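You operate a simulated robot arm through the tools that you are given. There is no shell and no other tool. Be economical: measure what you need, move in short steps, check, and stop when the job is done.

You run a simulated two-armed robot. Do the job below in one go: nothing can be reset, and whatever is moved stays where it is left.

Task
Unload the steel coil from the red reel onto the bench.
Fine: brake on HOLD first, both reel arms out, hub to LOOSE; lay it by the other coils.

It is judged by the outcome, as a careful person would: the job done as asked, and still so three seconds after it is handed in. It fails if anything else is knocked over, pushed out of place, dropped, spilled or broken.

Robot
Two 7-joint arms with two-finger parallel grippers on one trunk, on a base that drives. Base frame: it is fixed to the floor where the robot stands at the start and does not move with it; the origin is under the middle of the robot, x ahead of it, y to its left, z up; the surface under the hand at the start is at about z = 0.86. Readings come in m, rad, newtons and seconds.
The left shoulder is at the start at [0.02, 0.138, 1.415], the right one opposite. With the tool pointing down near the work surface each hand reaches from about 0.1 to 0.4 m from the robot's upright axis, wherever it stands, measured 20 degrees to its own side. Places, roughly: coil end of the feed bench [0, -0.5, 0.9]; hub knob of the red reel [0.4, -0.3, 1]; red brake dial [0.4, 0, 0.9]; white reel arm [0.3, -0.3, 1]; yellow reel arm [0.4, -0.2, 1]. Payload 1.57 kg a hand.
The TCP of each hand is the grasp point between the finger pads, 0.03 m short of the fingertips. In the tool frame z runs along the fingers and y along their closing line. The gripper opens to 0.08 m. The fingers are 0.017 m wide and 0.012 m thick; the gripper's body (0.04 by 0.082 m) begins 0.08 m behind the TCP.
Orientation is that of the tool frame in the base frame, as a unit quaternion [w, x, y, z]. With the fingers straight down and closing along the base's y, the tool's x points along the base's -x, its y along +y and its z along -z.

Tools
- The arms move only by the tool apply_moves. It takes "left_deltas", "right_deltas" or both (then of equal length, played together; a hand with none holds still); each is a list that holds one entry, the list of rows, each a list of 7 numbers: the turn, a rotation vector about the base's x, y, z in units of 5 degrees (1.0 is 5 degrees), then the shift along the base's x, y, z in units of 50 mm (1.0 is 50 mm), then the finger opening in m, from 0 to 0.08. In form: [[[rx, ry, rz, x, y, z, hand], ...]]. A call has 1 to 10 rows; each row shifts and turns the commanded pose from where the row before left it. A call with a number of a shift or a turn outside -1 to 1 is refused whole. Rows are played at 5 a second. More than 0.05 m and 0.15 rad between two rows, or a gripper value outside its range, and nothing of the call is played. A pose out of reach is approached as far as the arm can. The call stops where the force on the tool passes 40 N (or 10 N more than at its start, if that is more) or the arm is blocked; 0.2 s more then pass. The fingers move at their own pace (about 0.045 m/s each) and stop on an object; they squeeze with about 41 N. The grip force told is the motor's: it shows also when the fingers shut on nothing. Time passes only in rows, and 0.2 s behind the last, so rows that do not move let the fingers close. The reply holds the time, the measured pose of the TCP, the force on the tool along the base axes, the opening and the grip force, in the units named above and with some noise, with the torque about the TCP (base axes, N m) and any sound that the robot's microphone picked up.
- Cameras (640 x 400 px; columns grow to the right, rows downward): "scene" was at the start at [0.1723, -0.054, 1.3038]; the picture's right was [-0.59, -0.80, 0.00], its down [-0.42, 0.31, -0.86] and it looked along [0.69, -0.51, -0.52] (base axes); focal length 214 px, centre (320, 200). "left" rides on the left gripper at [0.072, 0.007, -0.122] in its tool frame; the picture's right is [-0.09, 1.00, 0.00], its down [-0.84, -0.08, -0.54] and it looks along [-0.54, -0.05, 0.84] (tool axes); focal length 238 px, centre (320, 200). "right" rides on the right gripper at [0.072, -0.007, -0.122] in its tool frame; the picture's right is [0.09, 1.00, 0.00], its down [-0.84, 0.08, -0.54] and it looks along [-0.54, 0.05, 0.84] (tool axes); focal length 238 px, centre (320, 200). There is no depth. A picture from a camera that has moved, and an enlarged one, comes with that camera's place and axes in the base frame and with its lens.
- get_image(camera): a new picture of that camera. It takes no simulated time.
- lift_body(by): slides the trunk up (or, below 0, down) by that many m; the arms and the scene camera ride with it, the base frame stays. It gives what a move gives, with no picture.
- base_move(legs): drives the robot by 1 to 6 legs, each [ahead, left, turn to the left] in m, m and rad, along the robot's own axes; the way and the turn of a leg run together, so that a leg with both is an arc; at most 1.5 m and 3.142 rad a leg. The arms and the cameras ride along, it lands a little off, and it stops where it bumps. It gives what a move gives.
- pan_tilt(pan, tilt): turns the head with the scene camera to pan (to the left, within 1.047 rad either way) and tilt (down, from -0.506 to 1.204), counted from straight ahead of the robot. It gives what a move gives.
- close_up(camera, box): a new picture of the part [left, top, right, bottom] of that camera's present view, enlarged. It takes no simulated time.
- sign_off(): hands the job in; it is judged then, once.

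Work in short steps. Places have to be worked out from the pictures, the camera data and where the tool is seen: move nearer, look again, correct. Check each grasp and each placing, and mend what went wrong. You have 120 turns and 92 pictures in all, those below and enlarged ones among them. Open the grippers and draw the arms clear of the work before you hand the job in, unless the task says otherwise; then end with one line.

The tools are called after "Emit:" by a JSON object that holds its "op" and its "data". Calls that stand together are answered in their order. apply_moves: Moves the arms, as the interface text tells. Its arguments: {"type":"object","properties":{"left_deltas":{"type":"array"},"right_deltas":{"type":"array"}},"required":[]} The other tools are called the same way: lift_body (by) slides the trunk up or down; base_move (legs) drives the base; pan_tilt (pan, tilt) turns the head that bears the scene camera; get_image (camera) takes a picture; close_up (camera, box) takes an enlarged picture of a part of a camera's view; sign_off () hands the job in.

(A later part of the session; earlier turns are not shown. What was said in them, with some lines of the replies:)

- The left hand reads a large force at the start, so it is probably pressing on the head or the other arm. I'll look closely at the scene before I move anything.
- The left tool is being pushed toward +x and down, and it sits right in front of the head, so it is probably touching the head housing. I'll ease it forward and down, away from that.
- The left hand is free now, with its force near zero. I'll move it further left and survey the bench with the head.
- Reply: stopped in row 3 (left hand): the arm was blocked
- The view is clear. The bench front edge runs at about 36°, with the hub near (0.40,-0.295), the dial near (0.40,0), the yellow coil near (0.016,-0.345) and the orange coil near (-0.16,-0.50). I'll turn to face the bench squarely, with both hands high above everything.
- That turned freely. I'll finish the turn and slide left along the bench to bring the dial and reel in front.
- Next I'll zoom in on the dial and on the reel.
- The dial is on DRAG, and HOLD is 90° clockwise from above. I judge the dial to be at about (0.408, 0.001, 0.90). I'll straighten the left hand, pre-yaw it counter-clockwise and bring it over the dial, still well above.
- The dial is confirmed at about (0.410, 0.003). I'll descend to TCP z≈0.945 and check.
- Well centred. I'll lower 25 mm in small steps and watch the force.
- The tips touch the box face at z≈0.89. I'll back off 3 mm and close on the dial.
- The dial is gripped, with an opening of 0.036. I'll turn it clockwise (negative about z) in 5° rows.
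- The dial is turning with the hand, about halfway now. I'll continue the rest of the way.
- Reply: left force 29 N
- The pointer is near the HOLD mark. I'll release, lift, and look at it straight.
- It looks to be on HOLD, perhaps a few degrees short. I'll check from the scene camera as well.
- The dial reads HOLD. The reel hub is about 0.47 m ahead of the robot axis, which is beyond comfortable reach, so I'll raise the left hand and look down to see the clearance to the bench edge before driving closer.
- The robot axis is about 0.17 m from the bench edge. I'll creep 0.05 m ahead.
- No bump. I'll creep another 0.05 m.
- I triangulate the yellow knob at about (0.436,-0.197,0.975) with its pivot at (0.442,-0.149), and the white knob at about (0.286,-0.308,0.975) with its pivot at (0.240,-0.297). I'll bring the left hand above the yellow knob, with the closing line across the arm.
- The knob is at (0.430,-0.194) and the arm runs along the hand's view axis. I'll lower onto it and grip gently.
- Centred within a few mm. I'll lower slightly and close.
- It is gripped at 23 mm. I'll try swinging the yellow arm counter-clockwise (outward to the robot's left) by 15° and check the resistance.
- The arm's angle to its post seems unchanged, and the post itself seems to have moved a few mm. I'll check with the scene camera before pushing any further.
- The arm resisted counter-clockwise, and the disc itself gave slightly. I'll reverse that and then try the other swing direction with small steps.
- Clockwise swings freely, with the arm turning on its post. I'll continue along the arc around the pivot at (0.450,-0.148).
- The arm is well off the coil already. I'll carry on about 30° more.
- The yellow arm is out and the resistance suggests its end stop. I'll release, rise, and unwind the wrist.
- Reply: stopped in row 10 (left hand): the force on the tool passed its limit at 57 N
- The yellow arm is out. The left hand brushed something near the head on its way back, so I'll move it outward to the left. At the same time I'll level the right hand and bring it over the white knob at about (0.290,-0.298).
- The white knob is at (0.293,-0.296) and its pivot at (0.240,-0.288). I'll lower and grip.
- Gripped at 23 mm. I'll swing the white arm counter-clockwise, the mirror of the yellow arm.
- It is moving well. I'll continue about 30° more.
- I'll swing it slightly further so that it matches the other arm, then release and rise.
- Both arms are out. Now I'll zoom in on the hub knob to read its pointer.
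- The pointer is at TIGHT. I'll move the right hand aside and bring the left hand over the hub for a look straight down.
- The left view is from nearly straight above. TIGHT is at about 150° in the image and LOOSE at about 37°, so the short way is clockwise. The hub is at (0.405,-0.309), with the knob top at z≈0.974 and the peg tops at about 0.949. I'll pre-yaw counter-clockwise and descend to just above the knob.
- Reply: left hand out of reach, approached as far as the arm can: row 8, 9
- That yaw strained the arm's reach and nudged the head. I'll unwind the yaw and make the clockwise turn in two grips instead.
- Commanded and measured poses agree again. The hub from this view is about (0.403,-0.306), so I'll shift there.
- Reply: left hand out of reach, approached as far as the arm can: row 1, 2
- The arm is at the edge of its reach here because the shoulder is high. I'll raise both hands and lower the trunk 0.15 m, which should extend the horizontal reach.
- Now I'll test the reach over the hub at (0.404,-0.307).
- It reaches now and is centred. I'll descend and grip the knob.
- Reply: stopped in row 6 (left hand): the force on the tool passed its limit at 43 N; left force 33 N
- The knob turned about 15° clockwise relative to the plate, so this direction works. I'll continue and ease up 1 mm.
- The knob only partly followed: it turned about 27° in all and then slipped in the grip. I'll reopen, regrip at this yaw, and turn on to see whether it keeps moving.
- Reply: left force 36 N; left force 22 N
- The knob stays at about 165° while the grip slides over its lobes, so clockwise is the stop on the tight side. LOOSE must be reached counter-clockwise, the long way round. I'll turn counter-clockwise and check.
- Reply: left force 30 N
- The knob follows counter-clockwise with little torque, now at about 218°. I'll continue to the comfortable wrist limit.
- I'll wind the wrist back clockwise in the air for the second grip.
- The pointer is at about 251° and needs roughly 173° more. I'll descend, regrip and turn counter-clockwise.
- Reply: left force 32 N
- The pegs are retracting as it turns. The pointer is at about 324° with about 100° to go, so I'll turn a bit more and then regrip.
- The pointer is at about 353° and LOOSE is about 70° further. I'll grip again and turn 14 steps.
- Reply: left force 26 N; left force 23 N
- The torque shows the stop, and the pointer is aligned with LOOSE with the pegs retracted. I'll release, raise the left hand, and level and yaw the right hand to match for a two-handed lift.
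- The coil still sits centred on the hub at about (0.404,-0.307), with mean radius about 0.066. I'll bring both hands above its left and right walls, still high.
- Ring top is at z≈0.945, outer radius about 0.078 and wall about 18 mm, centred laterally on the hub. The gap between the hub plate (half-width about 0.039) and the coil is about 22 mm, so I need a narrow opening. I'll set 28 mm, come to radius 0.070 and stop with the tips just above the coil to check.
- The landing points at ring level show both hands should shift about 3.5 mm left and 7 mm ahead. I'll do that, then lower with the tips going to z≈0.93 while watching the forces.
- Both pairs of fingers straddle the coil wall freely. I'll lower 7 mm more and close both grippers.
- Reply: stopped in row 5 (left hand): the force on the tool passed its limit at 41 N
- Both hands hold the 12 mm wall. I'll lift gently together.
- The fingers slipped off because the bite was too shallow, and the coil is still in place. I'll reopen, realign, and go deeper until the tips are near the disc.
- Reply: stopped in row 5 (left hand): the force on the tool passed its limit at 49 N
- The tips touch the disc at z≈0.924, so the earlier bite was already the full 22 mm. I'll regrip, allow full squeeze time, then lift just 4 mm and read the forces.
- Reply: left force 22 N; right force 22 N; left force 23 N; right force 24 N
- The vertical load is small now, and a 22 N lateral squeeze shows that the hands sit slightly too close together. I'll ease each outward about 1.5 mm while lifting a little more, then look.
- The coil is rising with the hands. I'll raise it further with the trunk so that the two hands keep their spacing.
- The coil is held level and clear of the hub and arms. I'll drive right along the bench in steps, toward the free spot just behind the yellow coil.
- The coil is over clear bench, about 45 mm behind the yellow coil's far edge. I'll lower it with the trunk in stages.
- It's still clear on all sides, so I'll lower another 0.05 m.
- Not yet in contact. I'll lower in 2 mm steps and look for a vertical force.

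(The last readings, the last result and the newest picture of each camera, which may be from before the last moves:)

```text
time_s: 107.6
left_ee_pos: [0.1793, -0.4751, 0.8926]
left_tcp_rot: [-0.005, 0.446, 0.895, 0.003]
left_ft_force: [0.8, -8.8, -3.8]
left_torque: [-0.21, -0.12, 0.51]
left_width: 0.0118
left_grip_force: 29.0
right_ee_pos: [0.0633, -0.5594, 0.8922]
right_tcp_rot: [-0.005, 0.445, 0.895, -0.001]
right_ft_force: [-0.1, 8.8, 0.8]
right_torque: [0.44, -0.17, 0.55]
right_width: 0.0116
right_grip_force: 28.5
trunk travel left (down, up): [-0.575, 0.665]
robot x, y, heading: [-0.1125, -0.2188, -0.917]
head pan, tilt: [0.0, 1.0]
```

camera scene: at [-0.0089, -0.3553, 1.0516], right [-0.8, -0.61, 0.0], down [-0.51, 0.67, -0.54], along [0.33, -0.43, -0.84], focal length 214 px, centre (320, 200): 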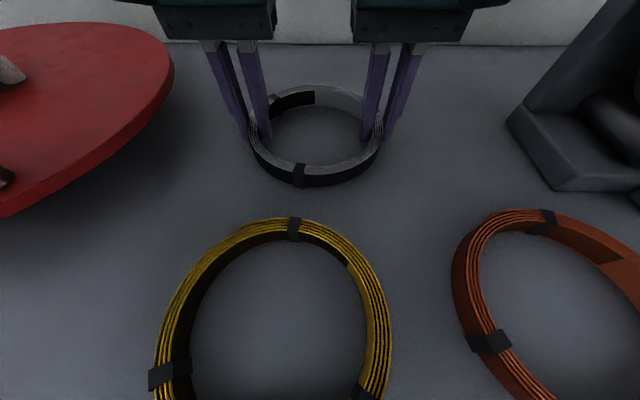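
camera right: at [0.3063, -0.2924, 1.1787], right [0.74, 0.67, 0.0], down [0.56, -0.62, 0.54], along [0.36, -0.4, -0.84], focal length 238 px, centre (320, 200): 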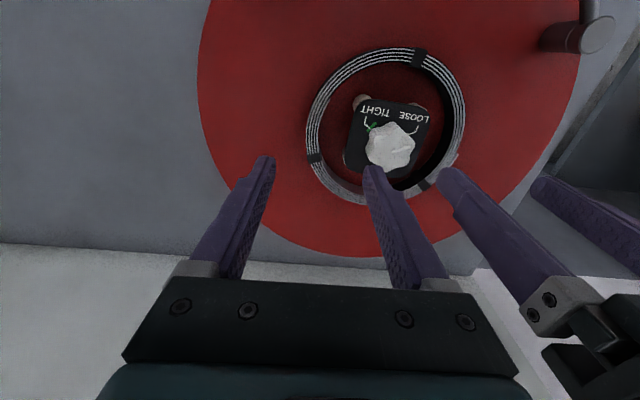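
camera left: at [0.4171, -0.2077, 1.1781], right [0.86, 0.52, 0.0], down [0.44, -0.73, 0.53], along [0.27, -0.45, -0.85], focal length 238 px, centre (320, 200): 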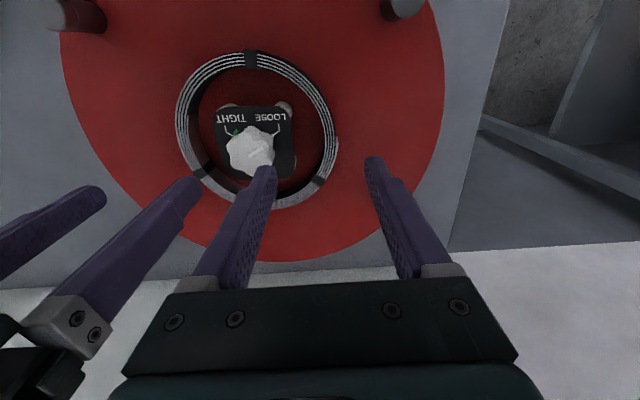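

Emit:
{"op": "apply_moves", "data": {"left_deltas": [[[0, 0, 0, 0, 0, -0.03, 0.0], [0, 0, 0, 0, 0, -0.03, 0.0]]], "right_deltas": [[[0, 0, 0, 0, 0, -0.03, 0.0], [0, 0, 0, 0, 0, -0.03, 0.0]]]}}

Emit:
{"op": "close_up", "data": {"camera": "scene", "box": [220, 60, 420, 210]}}

```text
time_s: 108.2
left_ee_pos: [0.1798, -0.4764, 0.8905]
left_tcp_rot: [-0.006, 0.447, 0.895, 0.002]
left_ft_force: [-4.4, -0.4, 15.4]
left_torque: [0.19, 0.28, 0.47]
left_width: 0.0115
left_grip_force: 28.9
right_ee_pos: [0.063, -0.5597, 0.8909]
right_tcp_rot: [-0.005, 0.445, 0.896, -0.002]
right_ft_force: [-1.4, 7.5, 11.5]
right_torque: [0.8, 0.2, 0.47]
right_width: 0.0116
right_grip_force: 29.4
trunk travel left (down, up): [-0.575, 0.665]
robot x, y, heading: [-0.1103, -0.2222, -0.92]
head pan, tilt: [0.0, 1.0]
```

```text
2.67 times, centred on (320, 135) of scene
camera zoom: at [-0.0088, -0.3554, 1.0523], right [-0.8, -0.61, 0.0], down [-0.51, 0.67, -0.54], along [0.33, -0.43, -0.84], focal length 572 px, centre (320, 373)
```

zoom: 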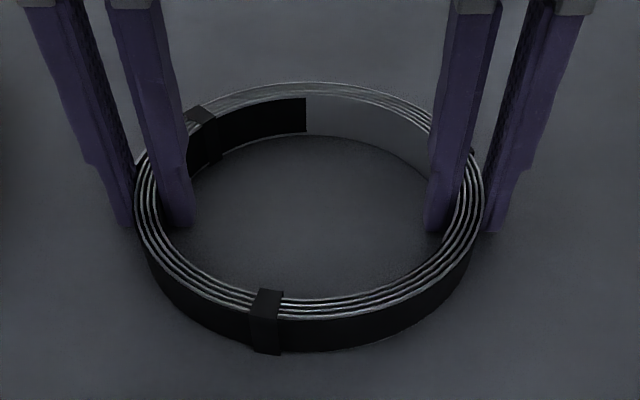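

The coil rests on the bench with both hands feeling upward force. I'll open both grippers modestly and then lift straight off.

Emit:
{"op": "apply_moves", "data": {"left_deltas": [[[0, 0, 0, 0, 0, 0.02, 0.012], [0, 0, 0, 0, 0, 0.0, 0.028], [0, 0, 0, 0, 0, 0, 0.032], [0, 0, 0, 0, 0, 0.1, 0.032], [0, 0, 0, 0, 0, 0.4, 0.032], [0, 0, 0, 0, 0, 0.6, 0.032], [0, 0, 0, 0, 0, 0.8, 0.032]]], "right_deltas": [[[0, 0, 0, 0, 0, 0.02, 0.012], [0, 0, 0, 0, 0, 0.0, 0.028], [0, 0, 0, 0, 0, 0, 0.032], [0, 0, 0, 0, 0, 0.1, 0.032], [0, 0, 0, 0, 0, 0.4, 0.032], [0, 0, 0, 0, 0, 0.6, 0.032], [0, 0, 0, 0, 0, 0.8, 0.032]]]}}

Emit:
{"op": "get_image", "data": {"camera": "scene"}}

```text
time_s: 109.8
left_ee_pos: [0.1801, -0.475, 0.9845]
left_tcp_rot: [-0.005, 0.445, 0.896, 0.003]
left_ft_force: [-0.1, 0.3, 0.2]
left_torque: [0.0, 0.01, 0.03]
left_width: 0.0321
left_grip_force: 0.0
right_ee_pos: [0.0625, -0.5606, 0.9869]
right_tcp_rot: [-0.007, 0.445, 0.895, -0.002]
right_ft_force: [-0.3, 0.3, 0.2]
right_torque: [-0.02, 0.0, 0.02]
right_width: 0.0319
right_grip_force: 0.1
trunk travel left (down, up): [-0.575, 0.665]
robot x, y, heading: [-0.1105, -0.218, -0.922]
head pan, tilt: [0.0, 1.0]
```

```text
12 pictures are left
camera scene: at [-0.0085, -0.3558, 1.0516], right [-0.8, -0.61, 0.0], down [-0.51, 0.67, -0.54], along [0.33, -0.43, -0.84], focal length 214 px, centre (320, 200)
```

scene: 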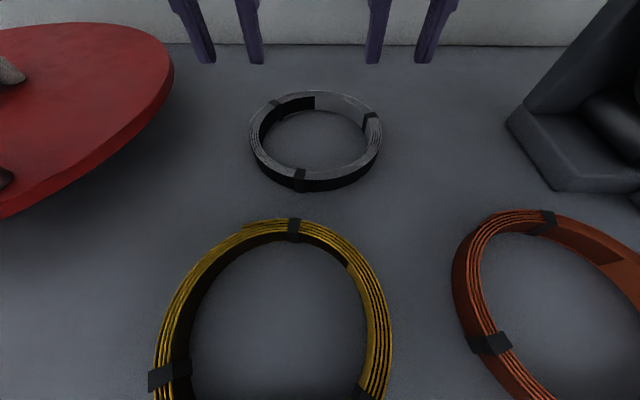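

The coil lies flat beside the yellow one. I'll raise the trunk to draw the arms clear, open the grippers, back off and verify everything.

Emit:
{"op": "lift_body", "data": {"by": 0.2}}

Emit:
{"op": "apply_moves", "data": {"left_deltas": [[[0, 0, 0, 0, 0, 0, 0.08], [0, 0, 0, 0, 0, 0, 0.08], [0, 0, 0, 0, 0, 0, 0.08]]], "right_deltas": [[[0, 0, 0, 0, 0, 0, 0.08], [0, 0, 0, 0, 0, 0, 0.08], [0, 0, 0, 0, 0, 0, 0.08]]]}}

Emit:
{"op": "base_move", "data": {"legs": [[-0.2, 0, 0]]}}

Emit:
{"op": "pan_tilt", "data": {"pan": 0.25, "tilt": 0.8}}

Emit:
{"op": "get_image", "data": {"camera": "scene"}}

```text
time_s: 111.9
left_ee_pos: [0.1797, -0.4759, 1.1853]
left_tcp_rot: [-0.005, 0.446, 0.895, 0.004]
left_ft_force: [0.0, 0.3, -1.4]
left_torque: [-0.03, 0.0, -0.02]
left_width: 0.032
left_grip_force: 0.1
right_ee_pos: [0.0636, -0.56, 1.1862]
right_tcp_rot: [-0.005, 0.445, 0.896, -0.003]
right_ft_force: [0.1, 0.0, -0.2]
right_torque: [-0.01, -0.01, 0.01]
right_width: 0.032
right_grip_force: 0.1
trunk travel left (down, up): [-0.775, 0.465]
robot x, y, heading: [-0.1094, -0.2185, -0.924]
head pan, tilt: [0.0, 1.0]
```

```text
time_s: 112.7
left_ee_pos: [0.1794, -0.4745, 1.186]
left_tcp_rot: [-0.005, 0.446, 0.895, 0.004]
left_ft_force: [-0.4, 0.4, 0.1]
left_torque: [0.0, 0.01, -0.01]
left_width: 0.08
left_grip_force: 0.0
right_ee_pos: [0.063, -0.56, 1.1871]
right_tcp_rot: [-0.006, 0.445, 0.896, -0.002]
right_ft_force: [-0.3, -0.7, 0.5]
right_torque: [-0.02, -0.01, 0.0]
right_width: 0.0802
right_grip_force: 0.1
trunk travel left (down, up): [-0.775, 0.465]
robot x, y, heading: [-0.1098, -0.2201, -0.922]
head pan, tilt: [0.0, 1.0]
```

```text
time_s: 114.3
left_ee_pos: [0.0588, -0.3171, 1.184]
left_tcp_rot: [-0.005, 0.447, 0.895, 0.003]
left_ft_force: [-0.5, 0.4, 0.5]
left_torque: [-0.01, 0.02, -0.03]
left_width: 0.08
left_grip_force: 0.1
right_ee_pos: [-0.0572, -0.4027, 1.1872]
right_tcp_rot: [-0.005, 0.445, 0.895, -0.002]
right_ft_force: [1.3, -0.4, -0.9]
right_torque: [0.0, 0.0, 0.01]
right_width: 0.0801
right_grip_force: 0.1
trunk travel left (down, up): [-0.775, 0.465]
robot x, y, heading: [-0.2315, -0.0609, -0.921]
head pan, tilt: [0.0, 1.0]
```

```text
time_s: 115.1
left_ee_pos: [0.0598, -0.3181, 1.1849]
left_tcp_rot: [-0.004, 0.447, 0.894, 0.003]
left_ft_force: [0.2, 0.4, -0.4]
left_torque: [-0.03, 0.01, 0.01]
left_width: 0.08
left_grip_force: 0.1
right_ee_pos: [-0.0577, -0.4034, 1.1848]
right_tcp_rot: [-0.006, 0.446, 0.895, -0.003]
right_ft_force: [0.4, -0.1, -0.5]
right_torque: [0.01, 0.0, 0.01]
right_width: 0.0803
right_grip_force: 0.0
trunk travel left (down, up): [-0.775, 0.465]
robot x, y, heading: [-0.2346, -0.0595, -0.92]
head pan, tilt: [0.25, 0.799]
```

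```text
11 pictures are left
camera scene: at [-0.1084, -0.192, 1.2667], right [-0.62, -0.78, 0.0], down [-0.56, 0.45, -0.7], along [0.54, -0.43, -0.72], focal length 214 px, centre (320, 200)
```

scene: 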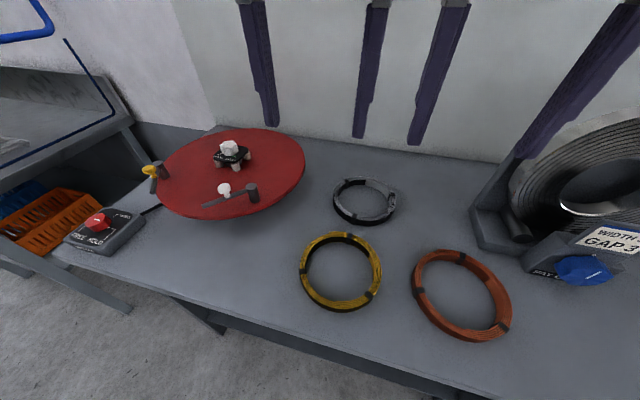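

The steel coil lies flat by the other coils. The brake is on HOLD, both reel arms are out, the hub is at LOOSE, nothing else moved, and the open hands are clear above the bench. I'll hand in.

Emit:
{"op": "sign_off", "data": {}}

```text
The job is handed in.
```

The steel coil is off the red reel and lying flat on the bench, just behind the yellow coil. The brake was set to HOLD first, then both reel arms were swung out and the hub turned to LOOSE. The reel disc turned a couple of degrees while I was freeing the yellow arm.
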